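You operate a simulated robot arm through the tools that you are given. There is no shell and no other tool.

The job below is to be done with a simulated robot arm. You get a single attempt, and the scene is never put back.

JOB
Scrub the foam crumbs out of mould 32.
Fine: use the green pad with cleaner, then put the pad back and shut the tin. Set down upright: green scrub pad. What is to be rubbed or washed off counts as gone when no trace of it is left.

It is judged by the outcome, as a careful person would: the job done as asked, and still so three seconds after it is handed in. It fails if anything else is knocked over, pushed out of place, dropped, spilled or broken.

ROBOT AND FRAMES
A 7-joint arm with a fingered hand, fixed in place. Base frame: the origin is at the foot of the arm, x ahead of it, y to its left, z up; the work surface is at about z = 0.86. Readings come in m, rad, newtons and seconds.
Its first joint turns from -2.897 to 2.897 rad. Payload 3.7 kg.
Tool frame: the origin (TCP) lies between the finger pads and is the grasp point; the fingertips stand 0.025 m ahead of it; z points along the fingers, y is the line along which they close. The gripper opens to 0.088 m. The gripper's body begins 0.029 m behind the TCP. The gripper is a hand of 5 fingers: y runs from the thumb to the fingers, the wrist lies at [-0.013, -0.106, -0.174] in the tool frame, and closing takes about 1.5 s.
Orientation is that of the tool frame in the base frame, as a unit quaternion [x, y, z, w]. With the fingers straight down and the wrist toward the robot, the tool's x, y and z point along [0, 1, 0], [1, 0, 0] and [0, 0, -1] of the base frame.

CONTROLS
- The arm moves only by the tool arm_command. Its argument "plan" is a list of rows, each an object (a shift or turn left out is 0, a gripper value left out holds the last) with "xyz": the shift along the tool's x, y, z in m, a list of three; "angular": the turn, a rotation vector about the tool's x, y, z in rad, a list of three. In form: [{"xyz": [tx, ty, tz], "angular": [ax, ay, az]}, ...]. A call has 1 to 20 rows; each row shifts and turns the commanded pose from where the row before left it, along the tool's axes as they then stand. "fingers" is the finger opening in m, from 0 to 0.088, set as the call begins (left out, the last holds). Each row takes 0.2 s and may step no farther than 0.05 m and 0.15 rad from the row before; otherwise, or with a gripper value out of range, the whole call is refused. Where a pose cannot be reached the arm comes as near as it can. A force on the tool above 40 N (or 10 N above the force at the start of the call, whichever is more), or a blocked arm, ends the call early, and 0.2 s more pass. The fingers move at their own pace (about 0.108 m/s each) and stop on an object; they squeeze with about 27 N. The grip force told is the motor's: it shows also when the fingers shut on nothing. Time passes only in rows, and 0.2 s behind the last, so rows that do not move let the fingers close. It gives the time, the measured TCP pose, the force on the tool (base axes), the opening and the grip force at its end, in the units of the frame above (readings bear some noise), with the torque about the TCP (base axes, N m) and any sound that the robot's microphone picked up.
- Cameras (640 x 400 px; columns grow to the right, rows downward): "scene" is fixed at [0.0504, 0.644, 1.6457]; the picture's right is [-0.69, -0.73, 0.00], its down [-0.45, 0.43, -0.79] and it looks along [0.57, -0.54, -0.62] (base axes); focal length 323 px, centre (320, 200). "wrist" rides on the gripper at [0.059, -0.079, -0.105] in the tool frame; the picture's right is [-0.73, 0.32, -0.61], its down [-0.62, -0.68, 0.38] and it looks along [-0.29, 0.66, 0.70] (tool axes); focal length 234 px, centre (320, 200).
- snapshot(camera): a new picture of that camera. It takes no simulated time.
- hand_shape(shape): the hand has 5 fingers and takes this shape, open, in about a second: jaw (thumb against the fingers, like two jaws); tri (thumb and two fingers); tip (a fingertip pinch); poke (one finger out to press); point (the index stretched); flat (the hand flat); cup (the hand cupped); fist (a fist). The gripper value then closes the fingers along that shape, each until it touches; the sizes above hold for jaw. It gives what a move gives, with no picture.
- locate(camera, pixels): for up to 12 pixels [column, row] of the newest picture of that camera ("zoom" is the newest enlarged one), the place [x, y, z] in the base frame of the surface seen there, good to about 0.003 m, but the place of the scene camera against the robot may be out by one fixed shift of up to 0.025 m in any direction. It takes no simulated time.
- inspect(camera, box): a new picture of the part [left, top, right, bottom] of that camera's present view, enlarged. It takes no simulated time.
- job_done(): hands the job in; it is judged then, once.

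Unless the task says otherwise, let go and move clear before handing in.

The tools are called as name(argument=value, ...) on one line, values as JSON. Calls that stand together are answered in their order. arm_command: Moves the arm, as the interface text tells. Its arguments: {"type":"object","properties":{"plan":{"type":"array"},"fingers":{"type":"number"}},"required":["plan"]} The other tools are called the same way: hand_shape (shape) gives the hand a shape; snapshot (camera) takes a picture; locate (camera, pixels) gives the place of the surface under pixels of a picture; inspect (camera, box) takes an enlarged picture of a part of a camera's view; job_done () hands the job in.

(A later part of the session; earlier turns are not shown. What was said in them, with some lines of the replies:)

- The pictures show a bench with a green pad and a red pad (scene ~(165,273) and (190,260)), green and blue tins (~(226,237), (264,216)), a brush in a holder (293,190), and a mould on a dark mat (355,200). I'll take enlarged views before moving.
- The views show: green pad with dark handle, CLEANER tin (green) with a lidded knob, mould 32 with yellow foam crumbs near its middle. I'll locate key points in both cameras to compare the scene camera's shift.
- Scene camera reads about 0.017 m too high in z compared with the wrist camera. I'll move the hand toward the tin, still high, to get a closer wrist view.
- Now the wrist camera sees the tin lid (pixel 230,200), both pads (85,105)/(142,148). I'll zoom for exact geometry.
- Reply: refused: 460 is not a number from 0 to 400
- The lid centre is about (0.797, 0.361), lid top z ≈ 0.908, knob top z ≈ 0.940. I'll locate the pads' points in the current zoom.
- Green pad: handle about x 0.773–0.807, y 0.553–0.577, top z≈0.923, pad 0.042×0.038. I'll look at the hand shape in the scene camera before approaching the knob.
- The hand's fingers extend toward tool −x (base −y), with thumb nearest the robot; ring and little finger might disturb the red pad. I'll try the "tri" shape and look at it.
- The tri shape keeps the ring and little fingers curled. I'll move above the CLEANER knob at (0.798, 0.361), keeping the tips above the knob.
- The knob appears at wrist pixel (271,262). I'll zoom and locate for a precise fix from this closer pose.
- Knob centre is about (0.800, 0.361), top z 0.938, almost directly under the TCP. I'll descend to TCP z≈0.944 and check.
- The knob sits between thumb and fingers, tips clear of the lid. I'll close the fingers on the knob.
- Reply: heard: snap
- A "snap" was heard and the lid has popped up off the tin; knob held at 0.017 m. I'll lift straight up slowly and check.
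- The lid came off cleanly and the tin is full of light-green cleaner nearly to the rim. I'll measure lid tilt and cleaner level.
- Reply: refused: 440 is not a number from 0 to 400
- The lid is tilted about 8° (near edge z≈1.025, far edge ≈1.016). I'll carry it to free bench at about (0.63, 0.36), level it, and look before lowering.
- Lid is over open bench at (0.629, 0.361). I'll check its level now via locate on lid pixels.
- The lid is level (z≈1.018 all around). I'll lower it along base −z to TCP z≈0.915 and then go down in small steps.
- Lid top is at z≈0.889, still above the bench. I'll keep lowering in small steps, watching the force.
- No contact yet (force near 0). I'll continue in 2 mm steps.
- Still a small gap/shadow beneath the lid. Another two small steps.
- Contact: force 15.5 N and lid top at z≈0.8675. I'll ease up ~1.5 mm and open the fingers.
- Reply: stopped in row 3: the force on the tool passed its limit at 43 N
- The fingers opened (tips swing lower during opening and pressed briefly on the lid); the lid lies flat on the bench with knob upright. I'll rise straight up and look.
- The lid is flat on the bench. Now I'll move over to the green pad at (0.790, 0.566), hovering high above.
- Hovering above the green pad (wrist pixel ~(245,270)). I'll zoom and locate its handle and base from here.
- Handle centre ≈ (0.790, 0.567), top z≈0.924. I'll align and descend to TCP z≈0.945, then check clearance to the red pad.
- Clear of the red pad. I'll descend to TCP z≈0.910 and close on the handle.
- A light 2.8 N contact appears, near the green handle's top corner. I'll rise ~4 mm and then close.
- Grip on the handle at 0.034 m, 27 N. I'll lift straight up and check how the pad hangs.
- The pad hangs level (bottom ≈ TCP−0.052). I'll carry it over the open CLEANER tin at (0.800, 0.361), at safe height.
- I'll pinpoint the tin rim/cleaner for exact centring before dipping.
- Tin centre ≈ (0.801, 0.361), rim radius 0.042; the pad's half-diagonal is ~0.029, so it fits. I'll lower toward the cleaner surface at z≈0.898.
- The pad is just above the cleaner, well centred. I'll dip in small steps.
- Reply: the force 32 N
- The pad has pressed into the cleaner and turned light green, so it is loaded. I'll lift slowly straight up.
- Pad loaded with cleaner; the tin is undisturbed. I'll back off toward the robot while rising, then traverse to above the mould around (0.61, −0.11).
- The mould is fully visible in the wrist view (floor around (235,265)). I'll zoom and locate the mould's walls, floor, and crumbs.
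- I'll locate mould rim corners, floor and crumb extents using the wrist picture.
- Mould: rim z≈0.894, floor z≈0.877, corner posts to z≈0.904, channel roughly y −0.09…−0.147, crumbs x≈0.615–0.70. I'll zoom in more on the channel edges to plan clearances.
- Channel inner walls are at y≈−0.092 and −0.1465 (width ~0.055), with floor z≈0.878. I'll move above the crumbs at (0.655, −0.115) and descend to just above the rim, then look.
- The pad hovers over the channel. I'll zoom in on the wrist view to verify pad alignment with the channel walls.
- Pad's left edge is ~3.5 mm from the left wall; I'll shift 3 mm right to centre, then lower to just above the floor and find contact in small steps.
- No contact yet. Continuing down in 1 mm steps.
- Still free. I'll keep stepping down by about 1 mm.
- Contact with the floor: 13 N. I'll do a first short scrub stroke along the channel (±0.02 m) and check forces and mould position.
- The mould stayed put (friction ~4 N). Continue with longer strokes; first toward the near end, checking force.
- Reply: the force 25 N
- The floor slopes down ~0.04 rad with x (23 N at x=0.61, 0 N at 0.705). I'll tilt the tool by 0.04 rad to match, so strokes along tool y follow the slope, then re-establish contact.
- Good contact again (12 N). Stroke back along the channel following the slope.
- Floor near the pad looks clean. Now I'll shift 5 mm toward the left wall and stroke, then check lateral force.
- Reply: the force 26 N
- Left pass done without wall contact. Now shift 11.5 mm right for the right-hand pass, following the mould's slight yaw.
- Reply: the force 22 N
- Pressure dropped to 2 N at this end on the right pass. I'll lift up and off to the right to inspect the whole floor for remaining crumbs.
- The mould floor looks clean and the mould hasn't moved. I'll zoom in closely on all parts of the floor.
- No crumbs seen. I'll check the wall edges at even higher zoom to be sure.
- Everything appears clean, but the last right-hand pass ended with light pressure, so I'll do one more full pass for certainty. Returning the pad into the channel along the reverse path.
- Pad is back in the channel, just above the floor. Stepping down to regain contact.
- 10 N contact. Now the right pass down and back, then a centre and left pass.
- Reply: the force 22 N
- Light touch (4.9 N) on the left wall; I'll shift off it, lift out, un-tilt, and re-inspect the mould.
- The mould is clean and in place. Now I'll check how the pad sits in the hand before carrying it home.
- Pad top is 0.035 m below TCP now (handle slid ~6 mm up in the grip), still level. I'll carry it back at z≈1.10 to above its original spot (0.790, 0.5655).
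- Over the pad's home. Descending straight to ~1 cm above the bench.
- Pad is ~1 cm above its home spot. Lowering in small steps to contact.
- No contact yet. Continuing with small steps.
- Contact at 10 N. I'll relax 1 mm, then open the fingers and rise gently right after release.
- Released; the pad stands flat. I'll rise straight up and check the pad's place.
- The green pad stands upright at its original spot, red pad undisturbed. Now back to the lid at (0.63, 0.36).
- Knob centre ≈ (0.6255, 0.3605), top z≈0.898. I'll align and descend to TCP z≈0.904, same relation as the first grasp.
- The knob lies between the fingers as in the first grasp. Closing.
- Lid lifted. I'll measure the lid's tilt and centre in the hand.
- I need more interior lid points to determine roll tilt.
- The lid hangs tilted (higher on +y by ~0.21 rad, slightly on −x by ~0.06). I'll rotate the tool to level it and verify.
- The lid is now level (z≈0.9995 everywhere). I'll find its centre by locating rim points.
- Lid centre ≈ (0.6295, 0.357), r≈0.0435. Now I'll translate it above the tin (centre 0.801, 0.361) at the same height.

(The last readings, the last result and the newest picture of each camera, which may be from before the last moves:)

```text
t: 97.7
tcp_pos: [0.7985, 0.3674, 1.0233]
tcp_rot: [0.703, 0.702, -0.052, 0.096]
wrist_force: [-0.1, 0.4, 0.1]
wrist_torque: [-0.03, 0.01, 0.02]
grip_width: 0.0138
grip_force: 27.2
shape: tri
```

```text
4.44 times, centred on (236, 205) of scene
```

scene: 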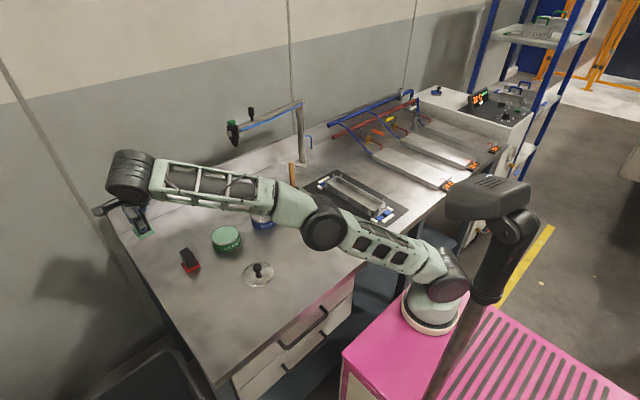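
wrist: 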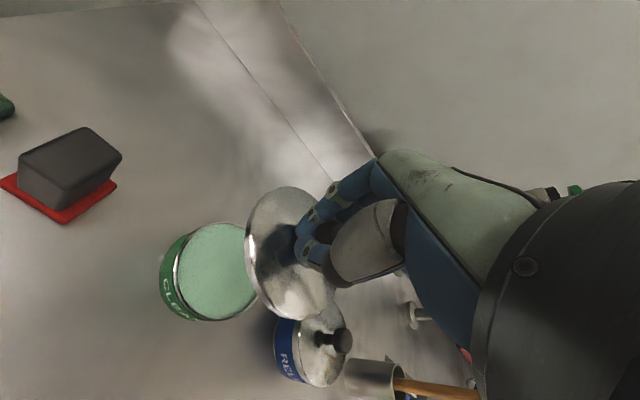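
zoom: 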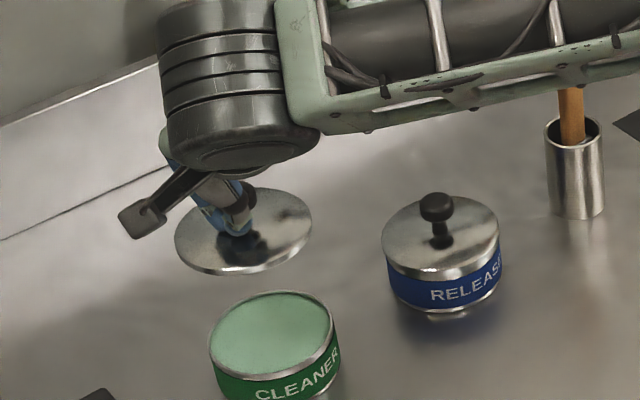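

Lid is above the tin. I'll measure lid rim and tin rim positions here to check centring.

inspect(camera="wrist", box=[220, 175, 348, 255])

locate(camera="zoom", pixels=[[340, 62], [300, 67], [230, 95], [200, 125], [160, 190], [142, 260], [350, 70], [440, 90], [145, 360]])

inspect(camera="wrist", box=[220, 250, 348, 330])

locate(camera="zoom", pixels=[[150, 50], [175, 130], [210, 200], [260, 270], [320, 318], [400, 335], [480, 310], [540, 260], [570, 200]])

inspect(camera="wrist", box=[140, 215, 268, 325])

```text
5.00 times, centred on (284, 215) of wrist
```

zoom: 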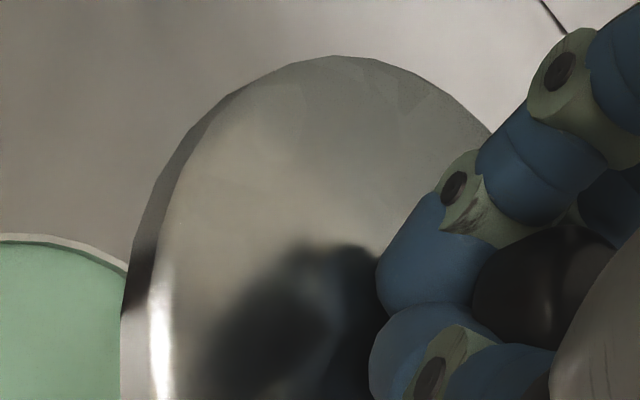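

```text
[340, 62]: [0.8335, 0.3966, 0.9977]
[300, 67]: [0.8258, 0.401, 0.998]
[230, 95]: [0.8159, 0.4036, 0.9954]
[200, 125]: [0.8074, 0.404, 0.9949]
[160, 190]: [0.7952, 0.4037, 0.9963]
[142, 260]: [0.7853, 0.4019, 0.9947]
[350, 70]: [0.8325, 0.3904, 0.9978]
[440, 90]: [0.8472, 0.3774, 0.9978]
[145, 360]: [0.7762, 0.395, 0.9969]
```

```text
5.00 times, centred on (284, 290) of wrist
```

zoom: 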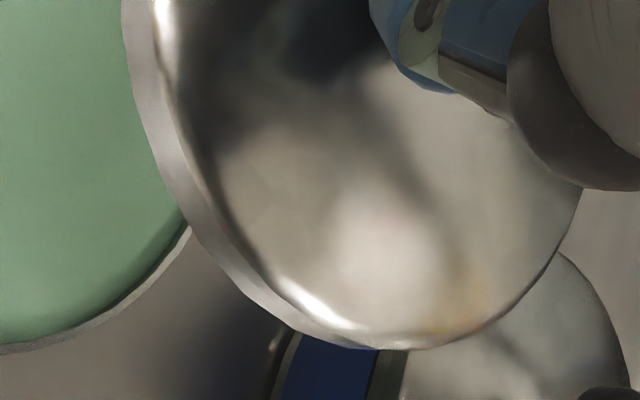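

```text
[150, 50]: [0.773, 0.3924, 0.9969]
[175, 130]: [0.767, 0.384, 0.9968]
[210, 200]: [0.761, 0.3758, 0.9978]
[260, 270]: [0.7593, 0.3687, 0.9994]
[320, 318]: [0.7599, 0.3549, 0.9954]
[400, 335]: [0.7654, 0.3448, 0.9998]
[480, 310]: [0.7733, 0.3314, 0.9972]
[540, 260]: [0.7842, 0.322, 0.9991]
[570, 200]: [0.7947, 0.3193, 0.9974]
```

```text
3.64 times, centred on (204, 270) of wrist
```

zoom: 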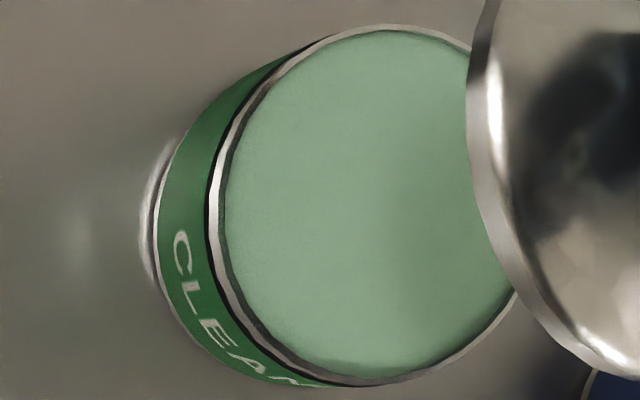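

Lid centre ≈ (0.8045, 0.362). I'll measure the tin rim again from this view.

locate(camera="zoom", pixels=[[390, 28], [330, 40], [275, 75], [235, 125], [213, 190], [218, 260], [250, 325], [300, 368], [360, 381], [420, 370], [480, 335], [510, 302]])

```text
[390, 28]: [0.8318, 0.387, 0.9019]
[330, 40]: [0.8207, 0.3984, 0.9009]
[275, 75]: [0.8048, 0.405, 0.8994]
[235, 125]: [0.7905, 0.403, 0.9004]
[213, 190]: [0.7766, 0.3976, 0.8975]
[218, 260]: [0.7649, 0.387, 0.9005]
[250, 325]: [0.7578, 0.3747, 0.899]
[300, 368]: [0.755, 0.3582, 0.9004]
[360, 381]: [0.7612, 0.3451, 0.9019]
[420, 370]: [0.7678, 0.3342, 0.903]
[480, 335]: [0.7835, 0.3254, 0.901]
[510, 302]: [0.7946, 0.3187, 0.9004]
```

Tin centre ≈ (0.799, 0.3615), so I shift the lid −5.5 mm in x and lower it to ~2 cm above the rim, then re-check.

arm_command(plan=[{"xyz": [0, -0.0055, -0.0003]}, {"xyz": [0.0042, -0.0012, 0.0195]}, {"xyz": [0.0042, -0.0012, 0.0195]}, {"xyz": [0.0042, -0.0012, 0.0195]}, {"xyz": [0.0021, -0.0006, 0.0098]}, {}])

snapshot(camera="wrist")

inspect(camera="scene", box=[180, 190, 276, 260])

inspect(camera="wrist", box=[210, 190, 338, 330])

```text
t: 99.0
tcp_pos: [0.7924, 0.3649, 0.9541]
tcp_rot: [0.704, 0.702, -0.05, 0.095]
wrist_force: [1.0, -1.4, -0.6]
wrist_torque: [0.01, 0.02, 0.02]
grip_width: 0.0138
grip_force: 27.2
shape: tri
```

```text
taken
```

wrist: 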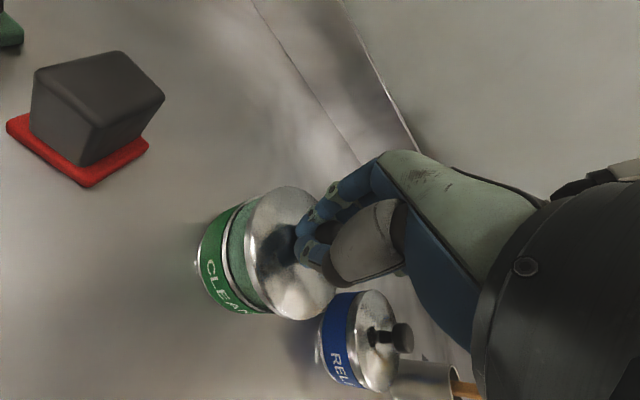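

```text
5.71 times, centred on (228, 225) of scene
```

zoom: 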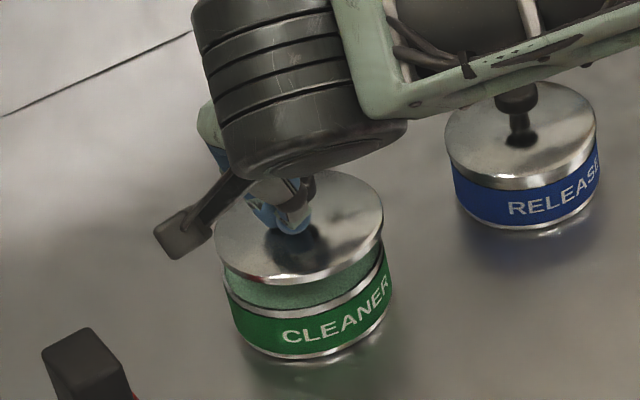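

```text
2.86 times, centred on (274, 260) of wrist
```

zoom: 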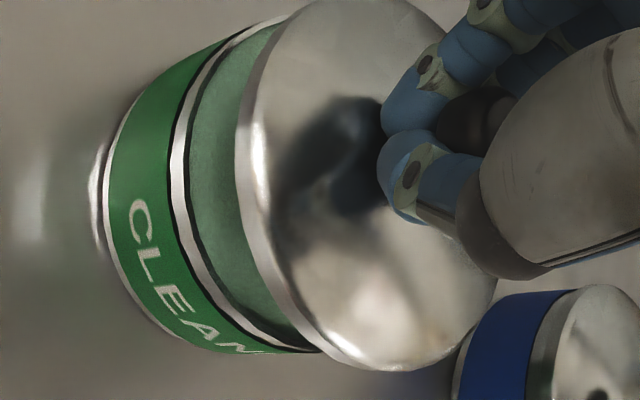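

The lid appears aligned over the rim in both views. Lowering further in small steps.

arm_command(plan=[{"xyz": [0.001, -0.0003, 0.0049]}, {"xyz": [0.001, -0.0003, 0.0049]}, {}])

arm_command(plan=[{"xyz": [0.0006, -0.0002, 0.0029]}, {}])

arm_command(plan=[{"xyz": [0.0006, -0.0002, 0.0029]}, {}])

inspect(camera="wrist", box=[210, 190, 338, 330])

inspect(camera="scene", box=[180, 190, 276, 260])

```text
t: 99.8
tcp_pos: [0.7937, 0.3654, 0.9432]
tcp_rot: [0.703, 0.703, -0.051, 0.096]
wrist_force: [0.3, 0.1, -0.2]
wrist_torque: [0.0, 0.0, -0.01]
grip_width: 0.0138
grip_force: 27.1
shape: tri
```

```text
t: 100.5
tcp_pos: [0.7933, 0.3651, 0.9401]
tcp_rot: [0.703, 0.703, -0.051, 0.096]
wrist_force: [0.1, 0.6, 0.0]
wrist_torque: [-0.02, -0.01, -0.01]
grip_width: 0.0135
grip_force: 26.5
shape: tri
```

```text
t: 101.0
tcp_pos: [0.7923, 0.3656, 0.9376]
tcp_rot: [0.703, 0.702, -0.05, 0.096]
wrist_force: [0.2, -0.2, -1.0]
wrist_torque: [-0.02, 0.03, 0.03]
grip_width: 0.0135
grip_force: 27.5
shape: tri
```

```text
2.86 times, centred on (274, 260) of wrist
```

zoom: 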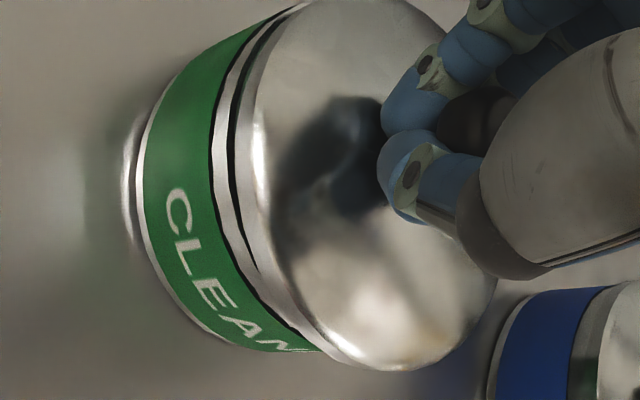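

```text
5.71 times, centred on (228, 225) of scene
```

zoom: 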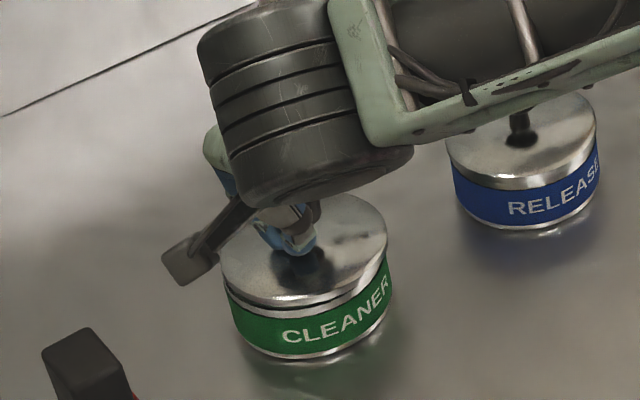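

A ~4 mm gap remains, well aligned. Continue down in ~1.5 mm steps to contact.

arm_command(plan=[{"xyz": [0.0003, -0.0001, 0.0015]}, {}])

arm_command(plan=[{"xyz": [0.0003, -0.0001, 0.0015]}, {}])

arm_command(plan=[{"xyz": [0.0003, -0.0001, 0.0015]}, {}])

inspect(camera="wrist", box=[210, 190, 338, 330])

```text
t: 101.7
tcp_pos: [0.7923, 0.3659, 0.9359]
tcp_rot: [0.703, 0.703, -0.05, 0.096]
wrist_force: [-0.4, 0.4, -0.8]
wrist_torque: [0.0, -0.01, -0.01]
grip_width: 0.0135
grip_force: 27.1
shape: tri
```

```text
t: 102.2
tcp_pos: [0.7916, 0.3658, 0.9343]
tcp_rot: [0.704, 0.702, -0.05, 0.096]
wrist_force: [-0.4, -0.5, 0.0]
wrist_torque: [-0.01, -0.03, -0.03]
grip_width: 0.0138
grip_force: 26.8
shape: tri
```

```text
t: 102.8
tcp_pos: [0.7931, 0.3653, 0.933]
tcp_rot: [0.704, 0.702, -0.05, 0.097]
wrist_force: [0.0, 0.1, -0.4]
wrist_torque: [-0.03, -0.02, -0.01]
grip_width: 0.0136
grip_force: 27.0
shape: tri
```

```text
2.86 times, centred on (274, 260) of wrist
```

zoom: 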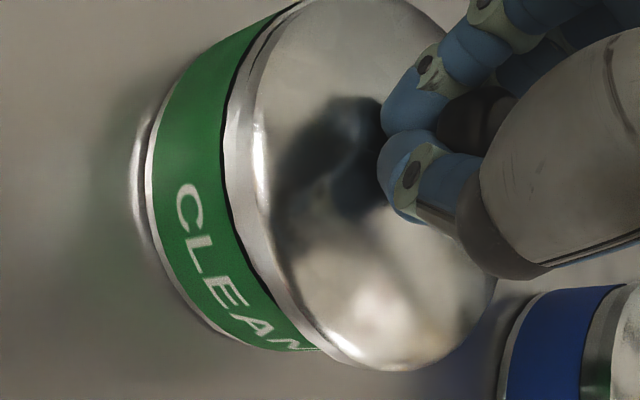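

Lid is about to seat on the rim. Pressing further in 1 mm steps, listening for the snap.

arm_command(plan=[{"xyz": [0.0002, -0.0001, 0.001]}, {}])

arm_command(plan=[{"xyz": [0.0002, -0.0001, 0.001]}, {}])

arm_command(plan=[{"xyz": [0.0002, -0.0001, 0.001]}, {}])

inspect(camera="wrist", box=[210, 190, 338, 330])

inspect(camera="scene", box=[180, 190, 276, 260])

```text
t: 103.5
tcp_pos: [0.7914, 0.3672, 0.9323]
tcp_rot: [0.703, 0.702, -0.05, 0.096]
wrist_force: [-0.2, 0.6, 0.4]
wrist_torque: [-0.03, -0.02, 0.01]
grip_width: 0.0138
grip_force: 26.5
shape: tri
```

```text
t: 104.0
tcp_pos: [0.792, 0.3651, 0.9318]
tcp_rot: [0.703, 0.703, -0.051, 0.096]
wrist_force: [0.0, 0.8, 1.3]
wrist_torque: [-0.06, -0.05, 0.0]
grip_width: 0.0139
grip_force: 27.2
shape: tri
```

```text
t: 104.7
tcp_pos: [0.7916, 0.3639, 0.9297]
tcp_rot: [0.703, 0.703, -0.05, 0.095]
wrist_force: [0.4, 1.3, 3.7]
wrist_torque: [-0.07, -0.1, 0.03]
grip_width: 0.0136
grip_force: 26.9
shape: tri
```

```text
2.86 times, centred on (274, 260) of wrist
```

zoom: 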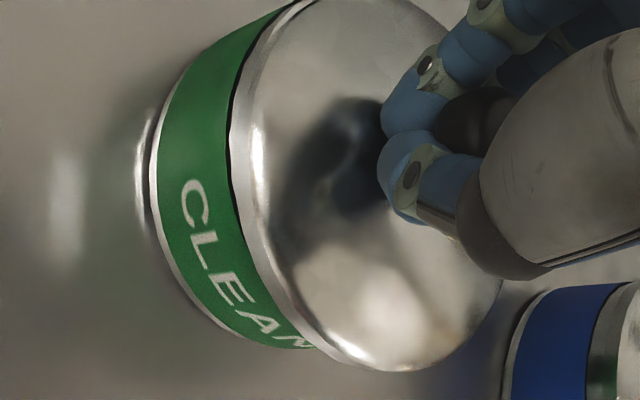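

```text
5.71 times, centred on (228, 225) of scene
```

zoom: 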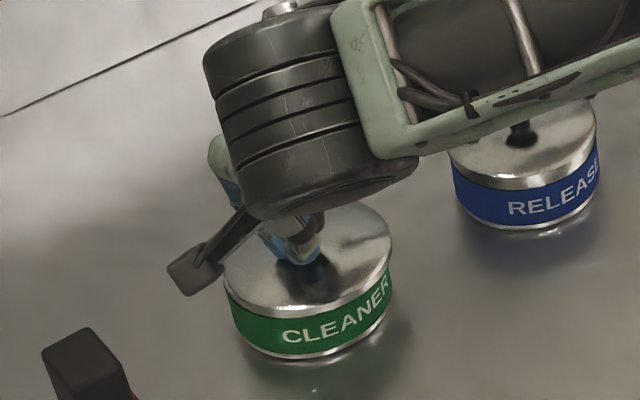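

Contact begins (3.7 N). Continue pressing 1 mm at a time.

arm_command(plan=[{"xyz": [0.0002, -0.0001, 0.001]}, {}])

arm_command(plan=[{"xyz": [0.0002, -0.0001, 0.001]}, {}])

inspect(camera="wrist", box=[210, 190, 338, 330])

inspect(camera="scene", box=[180, 190, 276, 260])

```text
t: 105.2
tcp_pos: [0.7923, 0.365, 0.9294]
tcp_rot: [0.703, 0.703, -0.049, 0.096]
wrist_force: [0.8, 0.2, 8.0]
wrist_torque: [-0.18, -0.11, 0.0]
grip_width: 0.0139
grip_force: 26.7
shape: tri
```

```text
t: 105.8
tcp_pos: [0.7911, 0.365, 0.9291]
tcp_rot: [0.703, 0.703, -0.05, 0.096]
wrist_force: [1.2, 0.5, 14.5]
wrist_torque: [-0.16, -0.16, 0.0]
grip_width: 0.0142
grip_force: 27.1
shape: tri
```

```text
2.86 times, centred on (274, 260) of wrist
```

zoom: 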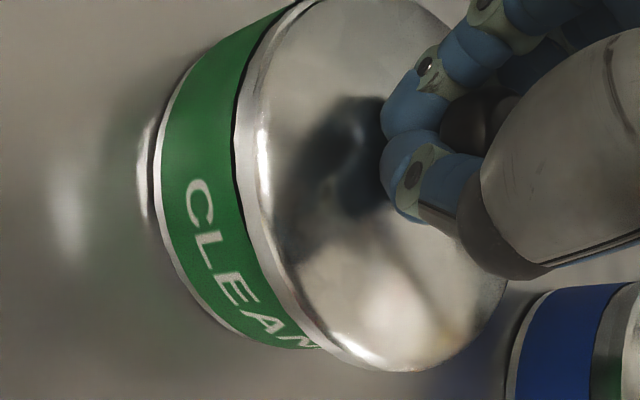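

```text
5.71 times, centred on (228, 225) of scene
```

zoom: 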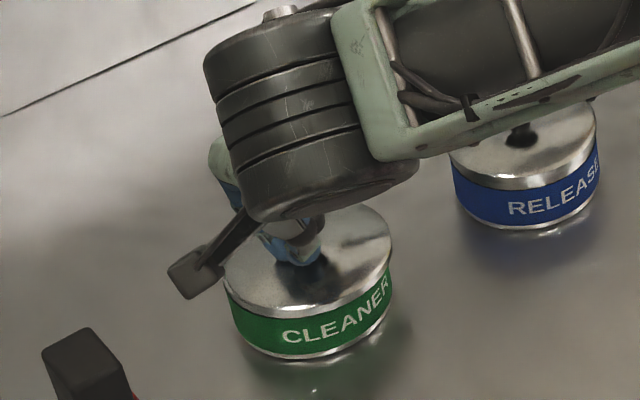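

Seated visually with 14.5 N but no snap heard yet. Pressing a little more.

arm_command(plan=[{"xyz": [0.0002, -0.0001, 0.001]}, {}])

arm_command(plan=[{"xyz": [0.0002, -0.0001, 0.001]}, {}])

inspect(camera="wrist", box=[210, 190, 338, 330])

```text
t: 106.5
tcp_pos: [0.7909, 0.3656, 0.9286]
tcp_rot: [0.703, 0.703, -0.049, 0.097]
wrist_force: [0.7, 1.0, 23.0]
wrist_torque: [-0.07, -0.28, 0.01]
grip_width: 0.0142
grip_force: 26.5
shape: tri
```

```text
t: 107.0
tcp_pos: [0.7916, 0.3661, 0.9275]
tcp_rot: [0.703, 0.703, -0.048, 0.096]
wrist_force: [5.8, 2.7, 35.8]
wrist_torque: [-0.04, -0.37, -0.04]
grip_width: 0.0145
grip_force: 27.8
shape: tri
```

```text
2.86 times, centred on (274, 260) of wrist
```

zoom: 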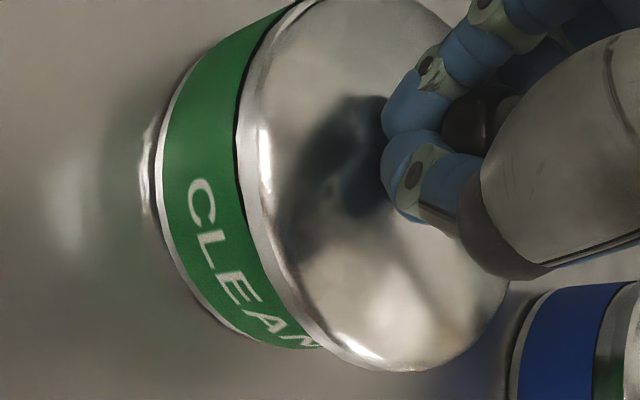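

36 N without a snap. I'll ease off ~3 mm and measure whether the lid is centred on the tin.

arm_command(plan=[{"xyz": [-0.0006, 0.0002, -0.003]}, {}])

inspect(camera="wrist", box=[220, 180, 316, 240])

locate(camera="zoom", pixels=[[430, 65], [350, 60], [300, 85], [250, 140], [220, 200], [200, 280], [195, 350], [180, 300], [170, 330], [230, 150], [120, 330]])

inspect(camera="wrist", box=[230, 260, 326, 320])

```text
t: 107.7
tcp_pos: [0.7913, 0.3648, 0.9278]
tcp_rot: [0.703, 0.703, -0.051, 0.095]
wrist_force: [3.7, 4.0, 19.8]
wrist_torque: [0.02, -0.28, -0.02]
grip_width: 0.0145
grip_force: 27.0
shape: tri
```

```text
6.67 times, centred on (268, 210) of wrist
```

zoom: 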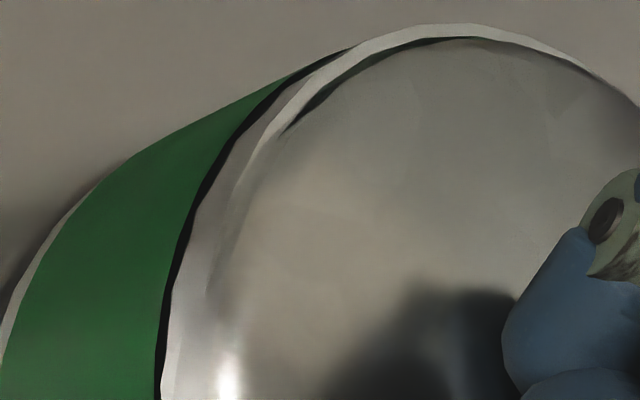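

```text
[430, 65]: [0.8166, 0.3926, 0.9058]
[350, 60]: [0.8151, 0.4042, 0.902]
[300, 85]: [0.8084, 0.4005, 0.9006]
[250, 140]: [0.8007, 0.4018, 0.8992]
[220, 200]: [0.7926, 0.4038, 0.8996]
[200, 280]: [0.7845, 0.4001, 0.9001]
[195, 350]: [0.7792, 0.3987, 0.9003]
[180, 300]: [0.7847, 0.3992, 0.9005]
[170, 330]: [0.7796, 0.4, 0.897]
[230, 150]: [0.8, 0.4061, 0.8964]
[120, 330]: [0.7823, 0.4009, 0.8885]
```

```text
6.67 times, centred on (278, 290) of wrist
```

zoom: 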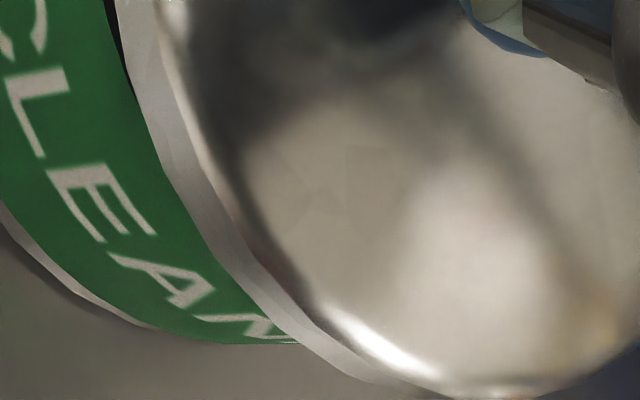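

The tin's rim shows beyond the lid at the far/left side, so the lid sits a few mm too near/right. I'll lift ~7 mm, shift +3.5 mm in x, and check.

arm_command(plan=[{"xyz": [-0.0006, 0.0002, -0.003]}, {"xyz": [-0.0008, 0.0003, -0.004]}, {"xyz": [0, 0.0035, 0.0002]}, {}])

inspect(camera="wrist", box=[220, 180, 316, 240])

locate(camera="zoom", pixels=[[430, 40], [380, 60], [320, 100], [270, 160], [240, 220], [225, 290], [220, 350], [500, 45], [560, 70], [400, 150], [300, 250]])

inspect(camera="wrist", box=[230, 260, 326, 320])

inspect(camera="scene", box=[196, 205, 260, 245])

```text
t: 108.7
tcp_pos: [0.7954, 0.3643, 0.9364]
tcp_rot: [0.703, 0.703, -0.05, 0.096]
wrist_force: [-0.4, 0.4, -0.4]
wrist_torque: [0.01, -0.05, 0.0]
grip_width: 0.0135
grip_force: 27.3
shape: tri
```

```text
6.67 times, centred on (268, 210) of wrist
```

zoom: 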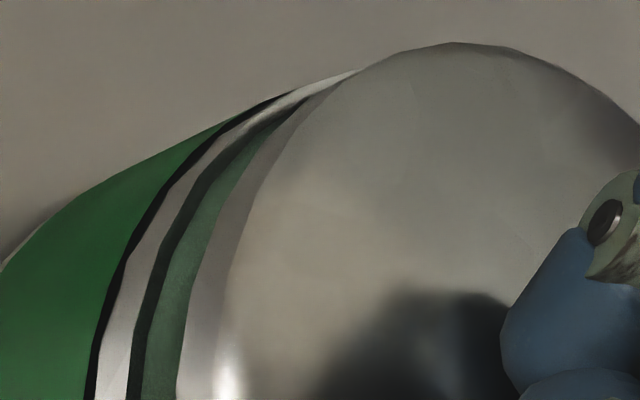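

```text
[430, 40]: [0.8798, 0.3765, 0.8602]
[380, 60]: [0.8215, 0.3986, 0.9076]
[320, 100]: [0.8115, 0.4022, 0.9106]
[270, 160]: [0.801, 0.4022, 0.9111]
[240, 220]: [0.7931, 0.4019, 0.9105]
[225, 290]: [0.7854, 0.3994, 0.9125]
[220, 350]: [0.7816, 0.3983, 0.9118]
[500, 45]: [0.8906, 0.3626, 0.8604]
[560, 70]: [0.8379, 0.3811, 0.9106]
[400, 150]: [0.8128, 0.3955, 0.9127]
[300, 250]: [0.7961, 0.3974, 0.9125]
```

```text
6.67 times, centred on (278, 290) of wrist
```

zoom: 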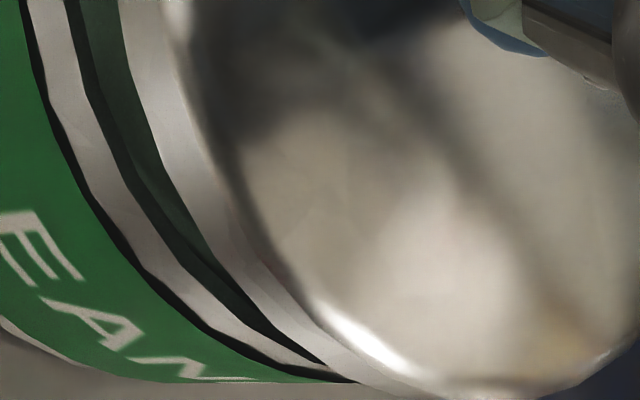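

```text
10.00 times, centred on (228, 225) of scene
```

zoom: 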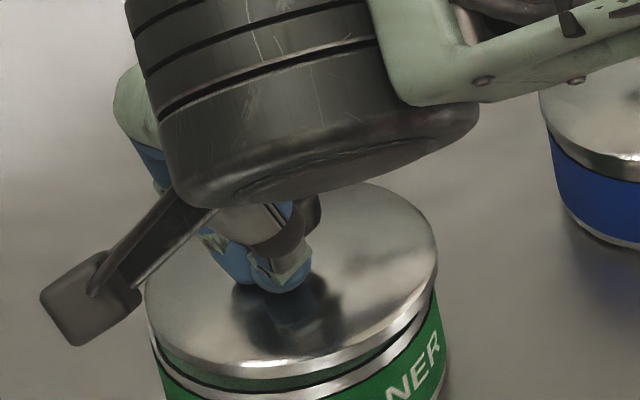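

Lid is ~5 mm above the rim and level. I'll measure both circles from the same view to refine the centring.

inspect(camera="wrist", box=[190, 180, 350, 280])

locate(camera="zoom", pixels=[[300, 72], [270, 95], [235, 140], [212, 190], [197, 240], [190, 290], [192, 340], [203, 390], [285, 82], [220, 170]])

inspect(camera="wrist", box=[190, 240, 350, 340])

locate(camera="zoom", pixels=[[195, 80], [215, 160], [245, 220], [285, 265], [330, 295], [250, 120], [275, 190], [330, 260], [390, 300], [460, 310], [530, 280]])

```text
4.00 times, centred on (270, 230) of wrist
```

zoom: 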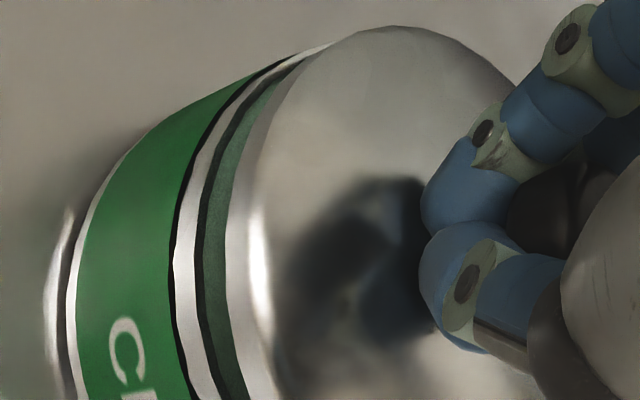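

```text
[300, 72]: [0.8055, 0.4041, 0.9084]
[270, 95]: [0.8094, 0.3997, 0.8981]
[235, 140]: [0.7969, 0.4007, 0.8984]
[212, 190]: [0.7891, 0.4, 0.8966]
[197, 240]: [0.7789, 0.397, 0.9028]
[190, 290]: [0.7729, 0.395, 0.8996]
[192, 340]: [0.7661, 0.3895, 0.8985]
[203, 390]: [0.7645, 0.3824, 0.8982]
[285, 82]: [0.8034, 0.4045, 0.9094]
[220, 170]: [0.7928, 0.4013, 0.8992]
```

```text
4.00 times, centred on (270, 290) of wrist
```

zoom: 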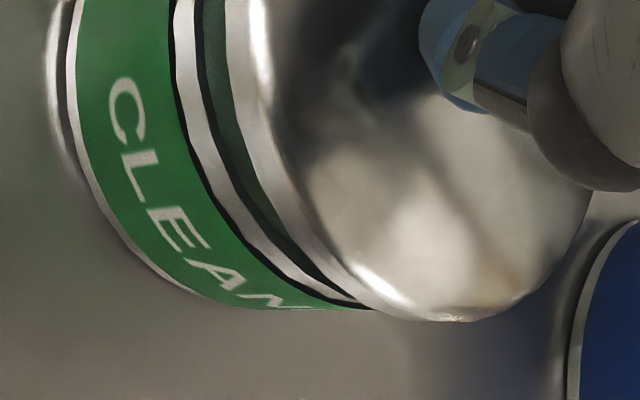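

```text
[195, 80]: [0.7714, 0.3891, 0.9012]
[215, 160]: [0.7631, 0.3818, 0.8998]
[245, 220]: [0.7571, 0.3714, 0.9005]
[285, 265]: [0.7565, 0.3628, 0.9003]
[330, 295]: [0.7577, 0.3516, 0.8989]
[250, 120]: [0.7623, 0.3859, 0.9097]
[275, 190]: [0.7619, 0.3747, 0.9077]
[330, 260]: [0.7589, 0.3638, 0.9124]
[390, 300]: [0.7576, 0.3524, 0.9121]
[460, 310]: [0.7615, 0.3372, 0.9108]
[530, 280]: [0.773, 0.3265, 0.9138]
```

Lid centre ≈ (0.8007, 0.3605) vs. tin ≈ (0.7985–0.80, 0.360). I'll nudge −1 mm in x and lower to just touching, then view the overlap.

arm_command(plan=[{"xyz": [0, -0.001, 0]}, {"xyz": [0.0008, -0.0002, 0.0039]}, {"xyz": [0.0002, -0.0001, 0.001]}, {}])

inspect(camera="wrist", box=[220, 180, 316, 240])

inspect(camera="wrist", box=[230, 260, 326, 320])

inspect(camera="scene", box=[196, 205, 260, 245])

```text
t: 109.7
tcp_pos: [0.7944, 0.366, 0.9308]
tcp_rot: [0.704, 0.702, -0.05, 0.096]
wrist_force: [-0.8, 0.3, 0.6]
wrist_torque: [-0.02, 0.0, -0.02]
grip_width: 0.0136
grip_force: 27.2
shape: tri
```

```text
6.67 times, centred on (268, 210) of wrist
```

zoom: 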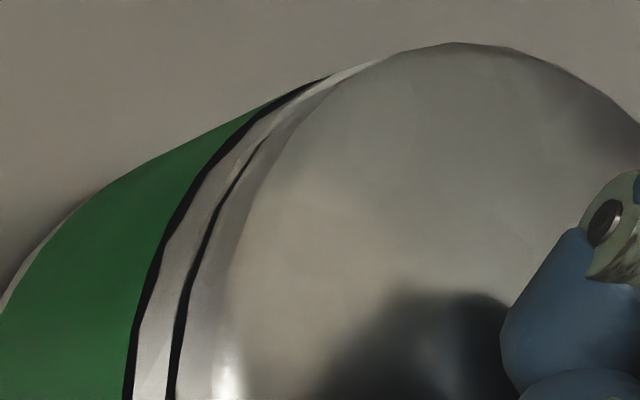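

```text
6.67 times, centred on (278, 290) of wrist
```

zoom: 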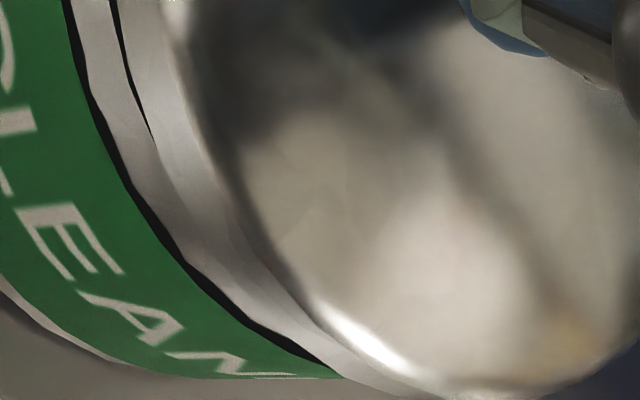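

```text
10.00 times, centred on (228, 225) of scene
```

zoom: 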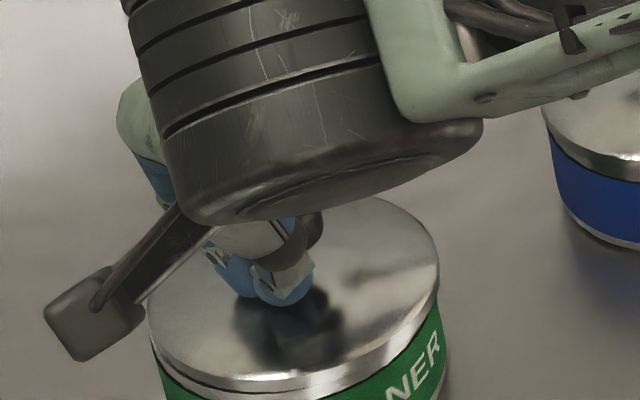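

Lid sits 1–2 mm above the rim; the gap shows at far-left but not near-right, so it needs a slight +x/+y shift. Nudging ~1 mm +x and 1.5 mm +y and re-checking.

arm_command(plan=[{"xyz": [0.0015, 0.001, -0.0002]}, {}])

inspect(camera="wrist", box=[210, 175, 370, 275])

inspect(camera="wrist", box=[210, 240, 370, 340])

inspect(camera="scene", box=[196, 210, 260, 250])

```text
t: 110.2
tcp_pos: [0.7965, 0.3678, 0.9311]
tcp_rot: [0.703, 0.703, -0.05, 0.096]
wrist_force: [-0.7, 0.4, 0.5]
wrist_torque: [-0.01, -0.01, -0.01]
grip_width: 0.0133
grip_force: 26.8
shape: tri
```

```text
4.00 times, centred on (290, 225) of wrist
```

zoom: 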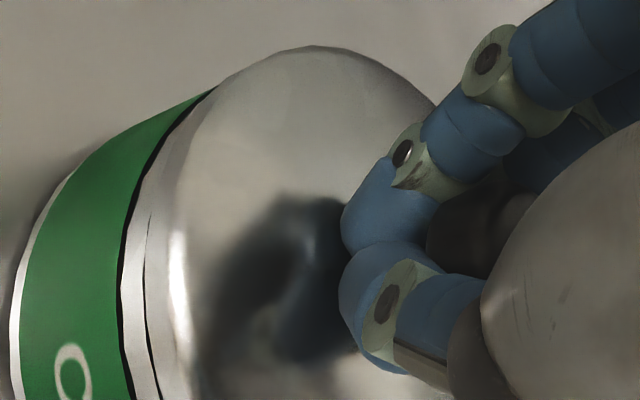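

```text
4.00 times, centred on (290, 290) of wrist
```

zoom: 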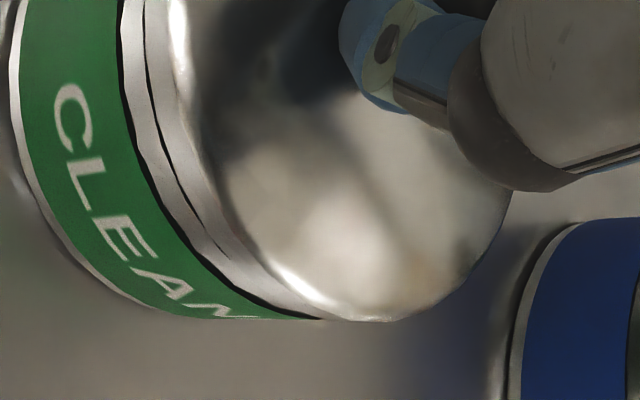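

```text
10.00 times, centred on (228, 230) of scene
```

zoom: 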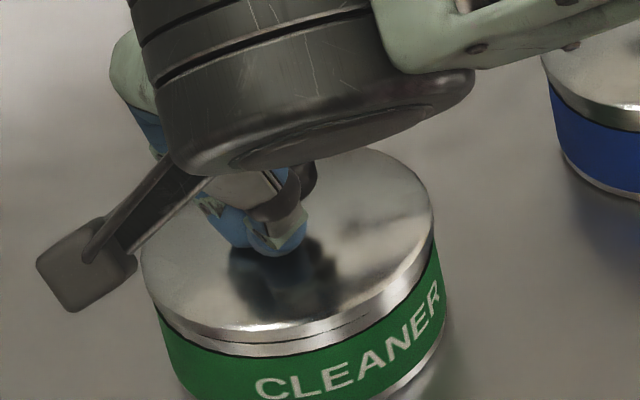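

Now the gap is symmetric about the near-left point and scene alignment matches the original closed state. Pressing down again in 1 mm steps.

arm_command(plan=[{"xyz": [0.0002, -0.0001, 0.001]}, {}])

arm_command(plan=[{"xyz": [0.0002, -0.0001, 0.001]}, {}])

arm_command(plan=[{"xyz": [0.0002, -0.0001, 0.001]}, {}])

arm_command(plan=[{"xyz": [0.0002, -0.0001, 0.001]}, {}])

```text
t: 110.8
tcp_pos: [0.795, 0.3686, 0.9318]
tcp_rot: [0.703, 0.703, -0.048, 0.096]
wrist_force: [-3.0, 6.9, 14.4]
wrist_torque: [0.04, -0.03, -0.01]
grip_width: 0.0137
grip_force: 27.3
shape: tri
heard: snap
```

```text
t: 111.5
tcp_pos: [0.7954, 0.368, 0.9319]
tcp_rot: [0.702, 0.704, -0.047, 0.096]
wrist_force: [-0.5, 13.1, 29.1]
wrist_torque: [0.15, -0.14, 0.02]
grip_width: 0.014
grip_force: 26.7
shape: tri
```

```text
t: 112.0
tcp_pos: [0.7961, 0.3667, 0.9317]
tcp_rot: [0.703, 0.703, -0.046, 0.095]
wrist_force: [-4.9, 1.7, 7.5]
wrist_torque: [-0.02, 0.04, -0.04]
grip_width: 0.013
grip_force: 27.3
shape: tri
stopped in row 2: the force on the tool passed its limit at 43 N (the readings are from after the stop); the commanded pose is now the measured one
```

```text
t: 112.6
tcp_pos: [0.7956, 0.3682, 0.9318]
tcp_rot: [0.703, 0.703, -0.046, 0.096]
wrist_force: [-5.4, 3.7, 24.6]
wrist_torque: [-0.01, -0.03, -0.02]
grip_width: 0.0137
grip_force: 27.1
shape: tri
```

Snap heard: the lid is latched. Now I'll open the fingers while rising (so the swinging tips don't press the lid).

arm_command(plan=[{"xyz": [-0.0008, 0.0002, -0.0039]}, {"xyz": [-0.0015, 0.0004, -0.0068]}, {"xyz": [-0.0017, 0.0005, -0.0078]}, {}, {}], fingers=0.088)

inspect(camera="wrist", box=[190, 170, 382, 290])

inspect(camera="scene", box=[180, 190, 276, 260])

```text
t: 113.8
tcp_pos: [0.7958, 0.3674, 0.9478]
tcp_rot: [0.703, 0.703, -0.048, 0.096]
wrist_force: [1.2, 0.2, 0.1]
wrist_torque: [-0.01, 0.01, -0.05]
grip_width: 0.0874
grip_force: 0.2
shape: tri
```

```text
3.33 times, centred on (286, 230) of wrist
```

zoom: 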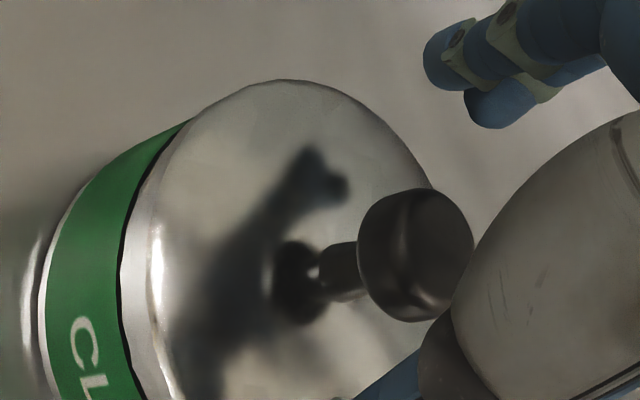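

```text
5.71 times, centred on (228, 225) of scene
```

zoom: 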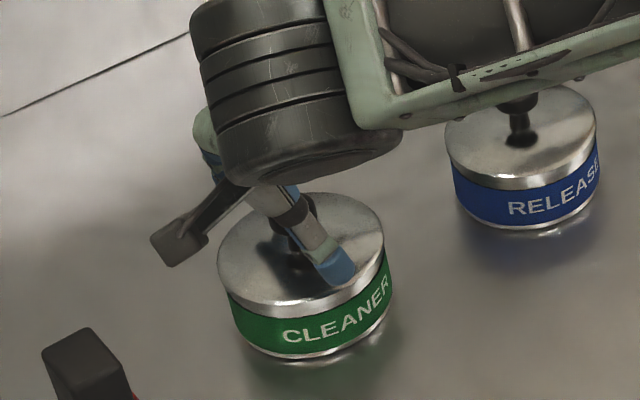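

Released cleanly with the lid seated. Rising straight up, then levelling the tool and moving back.

arm_command(plan=[{"xyz": [-0.0042, 0.0012, -0.0195]}, {"xyz": [-0.0063, 0.0019, -0.0293]}, {"xyz": [-0.0063, 0.0019, -0.0293]}, {"xyz": [-0.0063, 0.0019, -0.0293]}, {"angular": [0.0312, 0.1055, 0]}, {"angular": [0.0312, 0.1055, 0]}, {"xyz": [0, -0.03, -0.02]}, {"xyz": [0, -0.04, -0.02]}, {"xyz": [0, -0.04, -0.02]}, {"xyz": [0, -0.04, 0]}, {}])

snapshot(camera="wrist")

snapshot(camera="scene")

```text
t: 116.2
tcp_pos: [0.6449, 0.3642, 1.1179]
tcp_rot: [0.707, 0.707, 0.004, 0.0]
wrist_force: [0.2, 1.3, 0.0]
wrist_torque: [-0.01, -0.01, 0.01]
grip_width: 0.0879
grip_force: 0.1
shape: tri
```

```text
taken
```

wrist: 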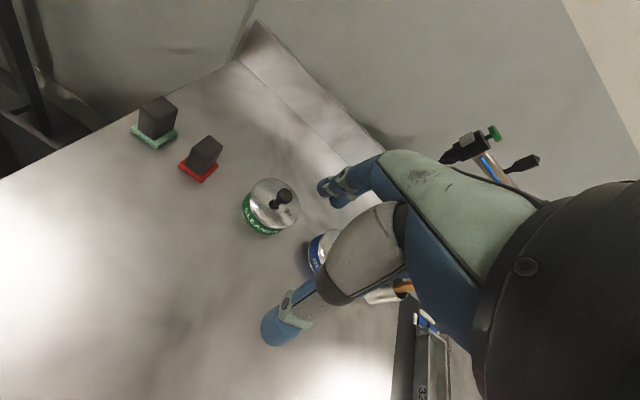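

```text
taken
```

scene: 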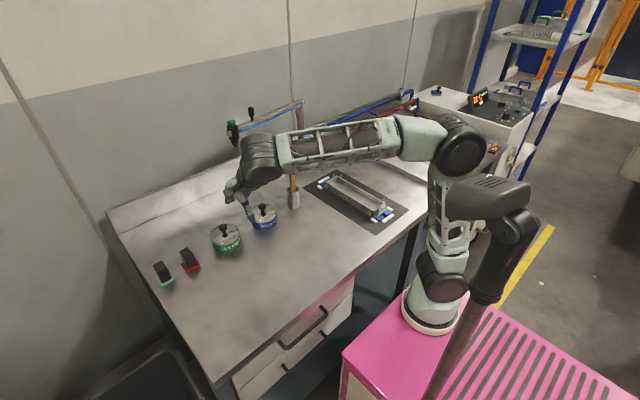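

All looks in order. I'll zoom in on the tin, pads, bench, and mould for a last check.

inspect(camera="scene", box=[140, 190, 300, 290])

inspect(camera="scene", box=[310, 155, 406, 225])

inspect(camera="wrist", box=[110, 80, 302, 240])

locate(camera="wrist", pixels=[[262, 195], [255, 215], [280, 215], [284, 196], [157, 110], [157, 135], [205, 148]])

```text
4.00 times, centred on (220, 240) of scene
```

zoom: 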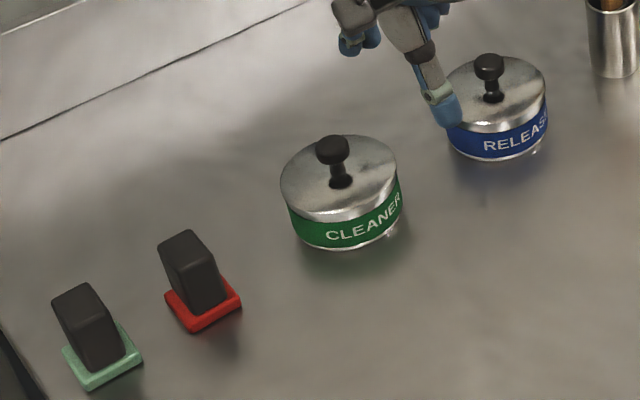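

```text
5.71 times, centred on (358, 190) of scene
```

zoom: 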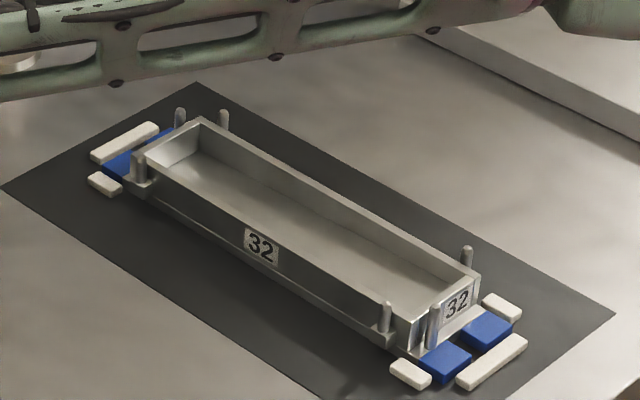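

```text
2.50 times, centred on (206, 160) of wrist
```

zoom: 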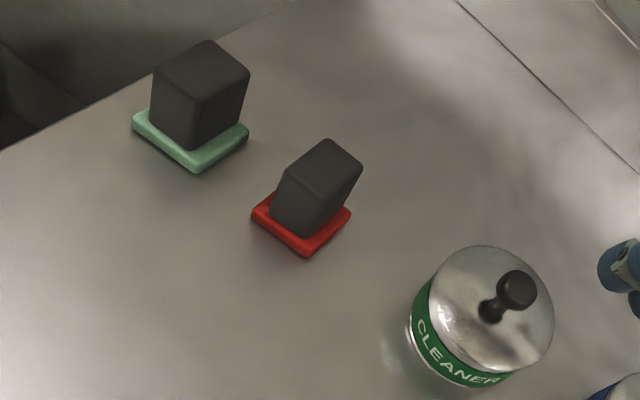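

```text
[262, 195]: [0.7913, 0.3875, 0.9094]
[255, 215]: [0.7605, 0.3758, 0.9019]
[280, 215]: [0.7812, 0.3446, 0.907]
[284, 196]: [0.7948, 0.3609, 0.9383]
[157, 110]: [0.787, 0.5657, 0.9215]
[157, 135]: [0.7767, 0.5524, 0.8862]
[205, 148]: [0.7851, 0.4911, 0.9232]
```

The CLEANER lid is seated (knob top back at z≈0.938). The green pad stands upright within about 3 mm of where it started, mould 32 is clean and unmoved, and nothing else is disturbed. The hand is empty and clear, so I'm handing the job in.

job_done()

```text
The job is handed in.
```

Mould 32 is scrubbed: no foam crumbs show anywhere on its floor or along its walls, even at high zoom. I've handed the job in, but I haven't seen the verdict.

- **Scrubbing:** I loaded the green pad from the CLEANER tin. I then made several passes over the crumbed stretch of the floor and along both side walls. The mould did not move.
- **Pad:** It is back upright within about 3 mm of where it stood. It still has cleaner on it.
- **Tin:** The lid is back on; I heard it snap shut, and its knob is at its original height. My first try was a few millimetres off-centre, so I lifted it and pressed it down again.
- **Everything else:** The red pad, blue tin, brush and mat look undisturbed. While I was opening the hand to let go of the lid on the bench, the fingertips pressed on it for a moment with about 43 N, but it stayed flat.
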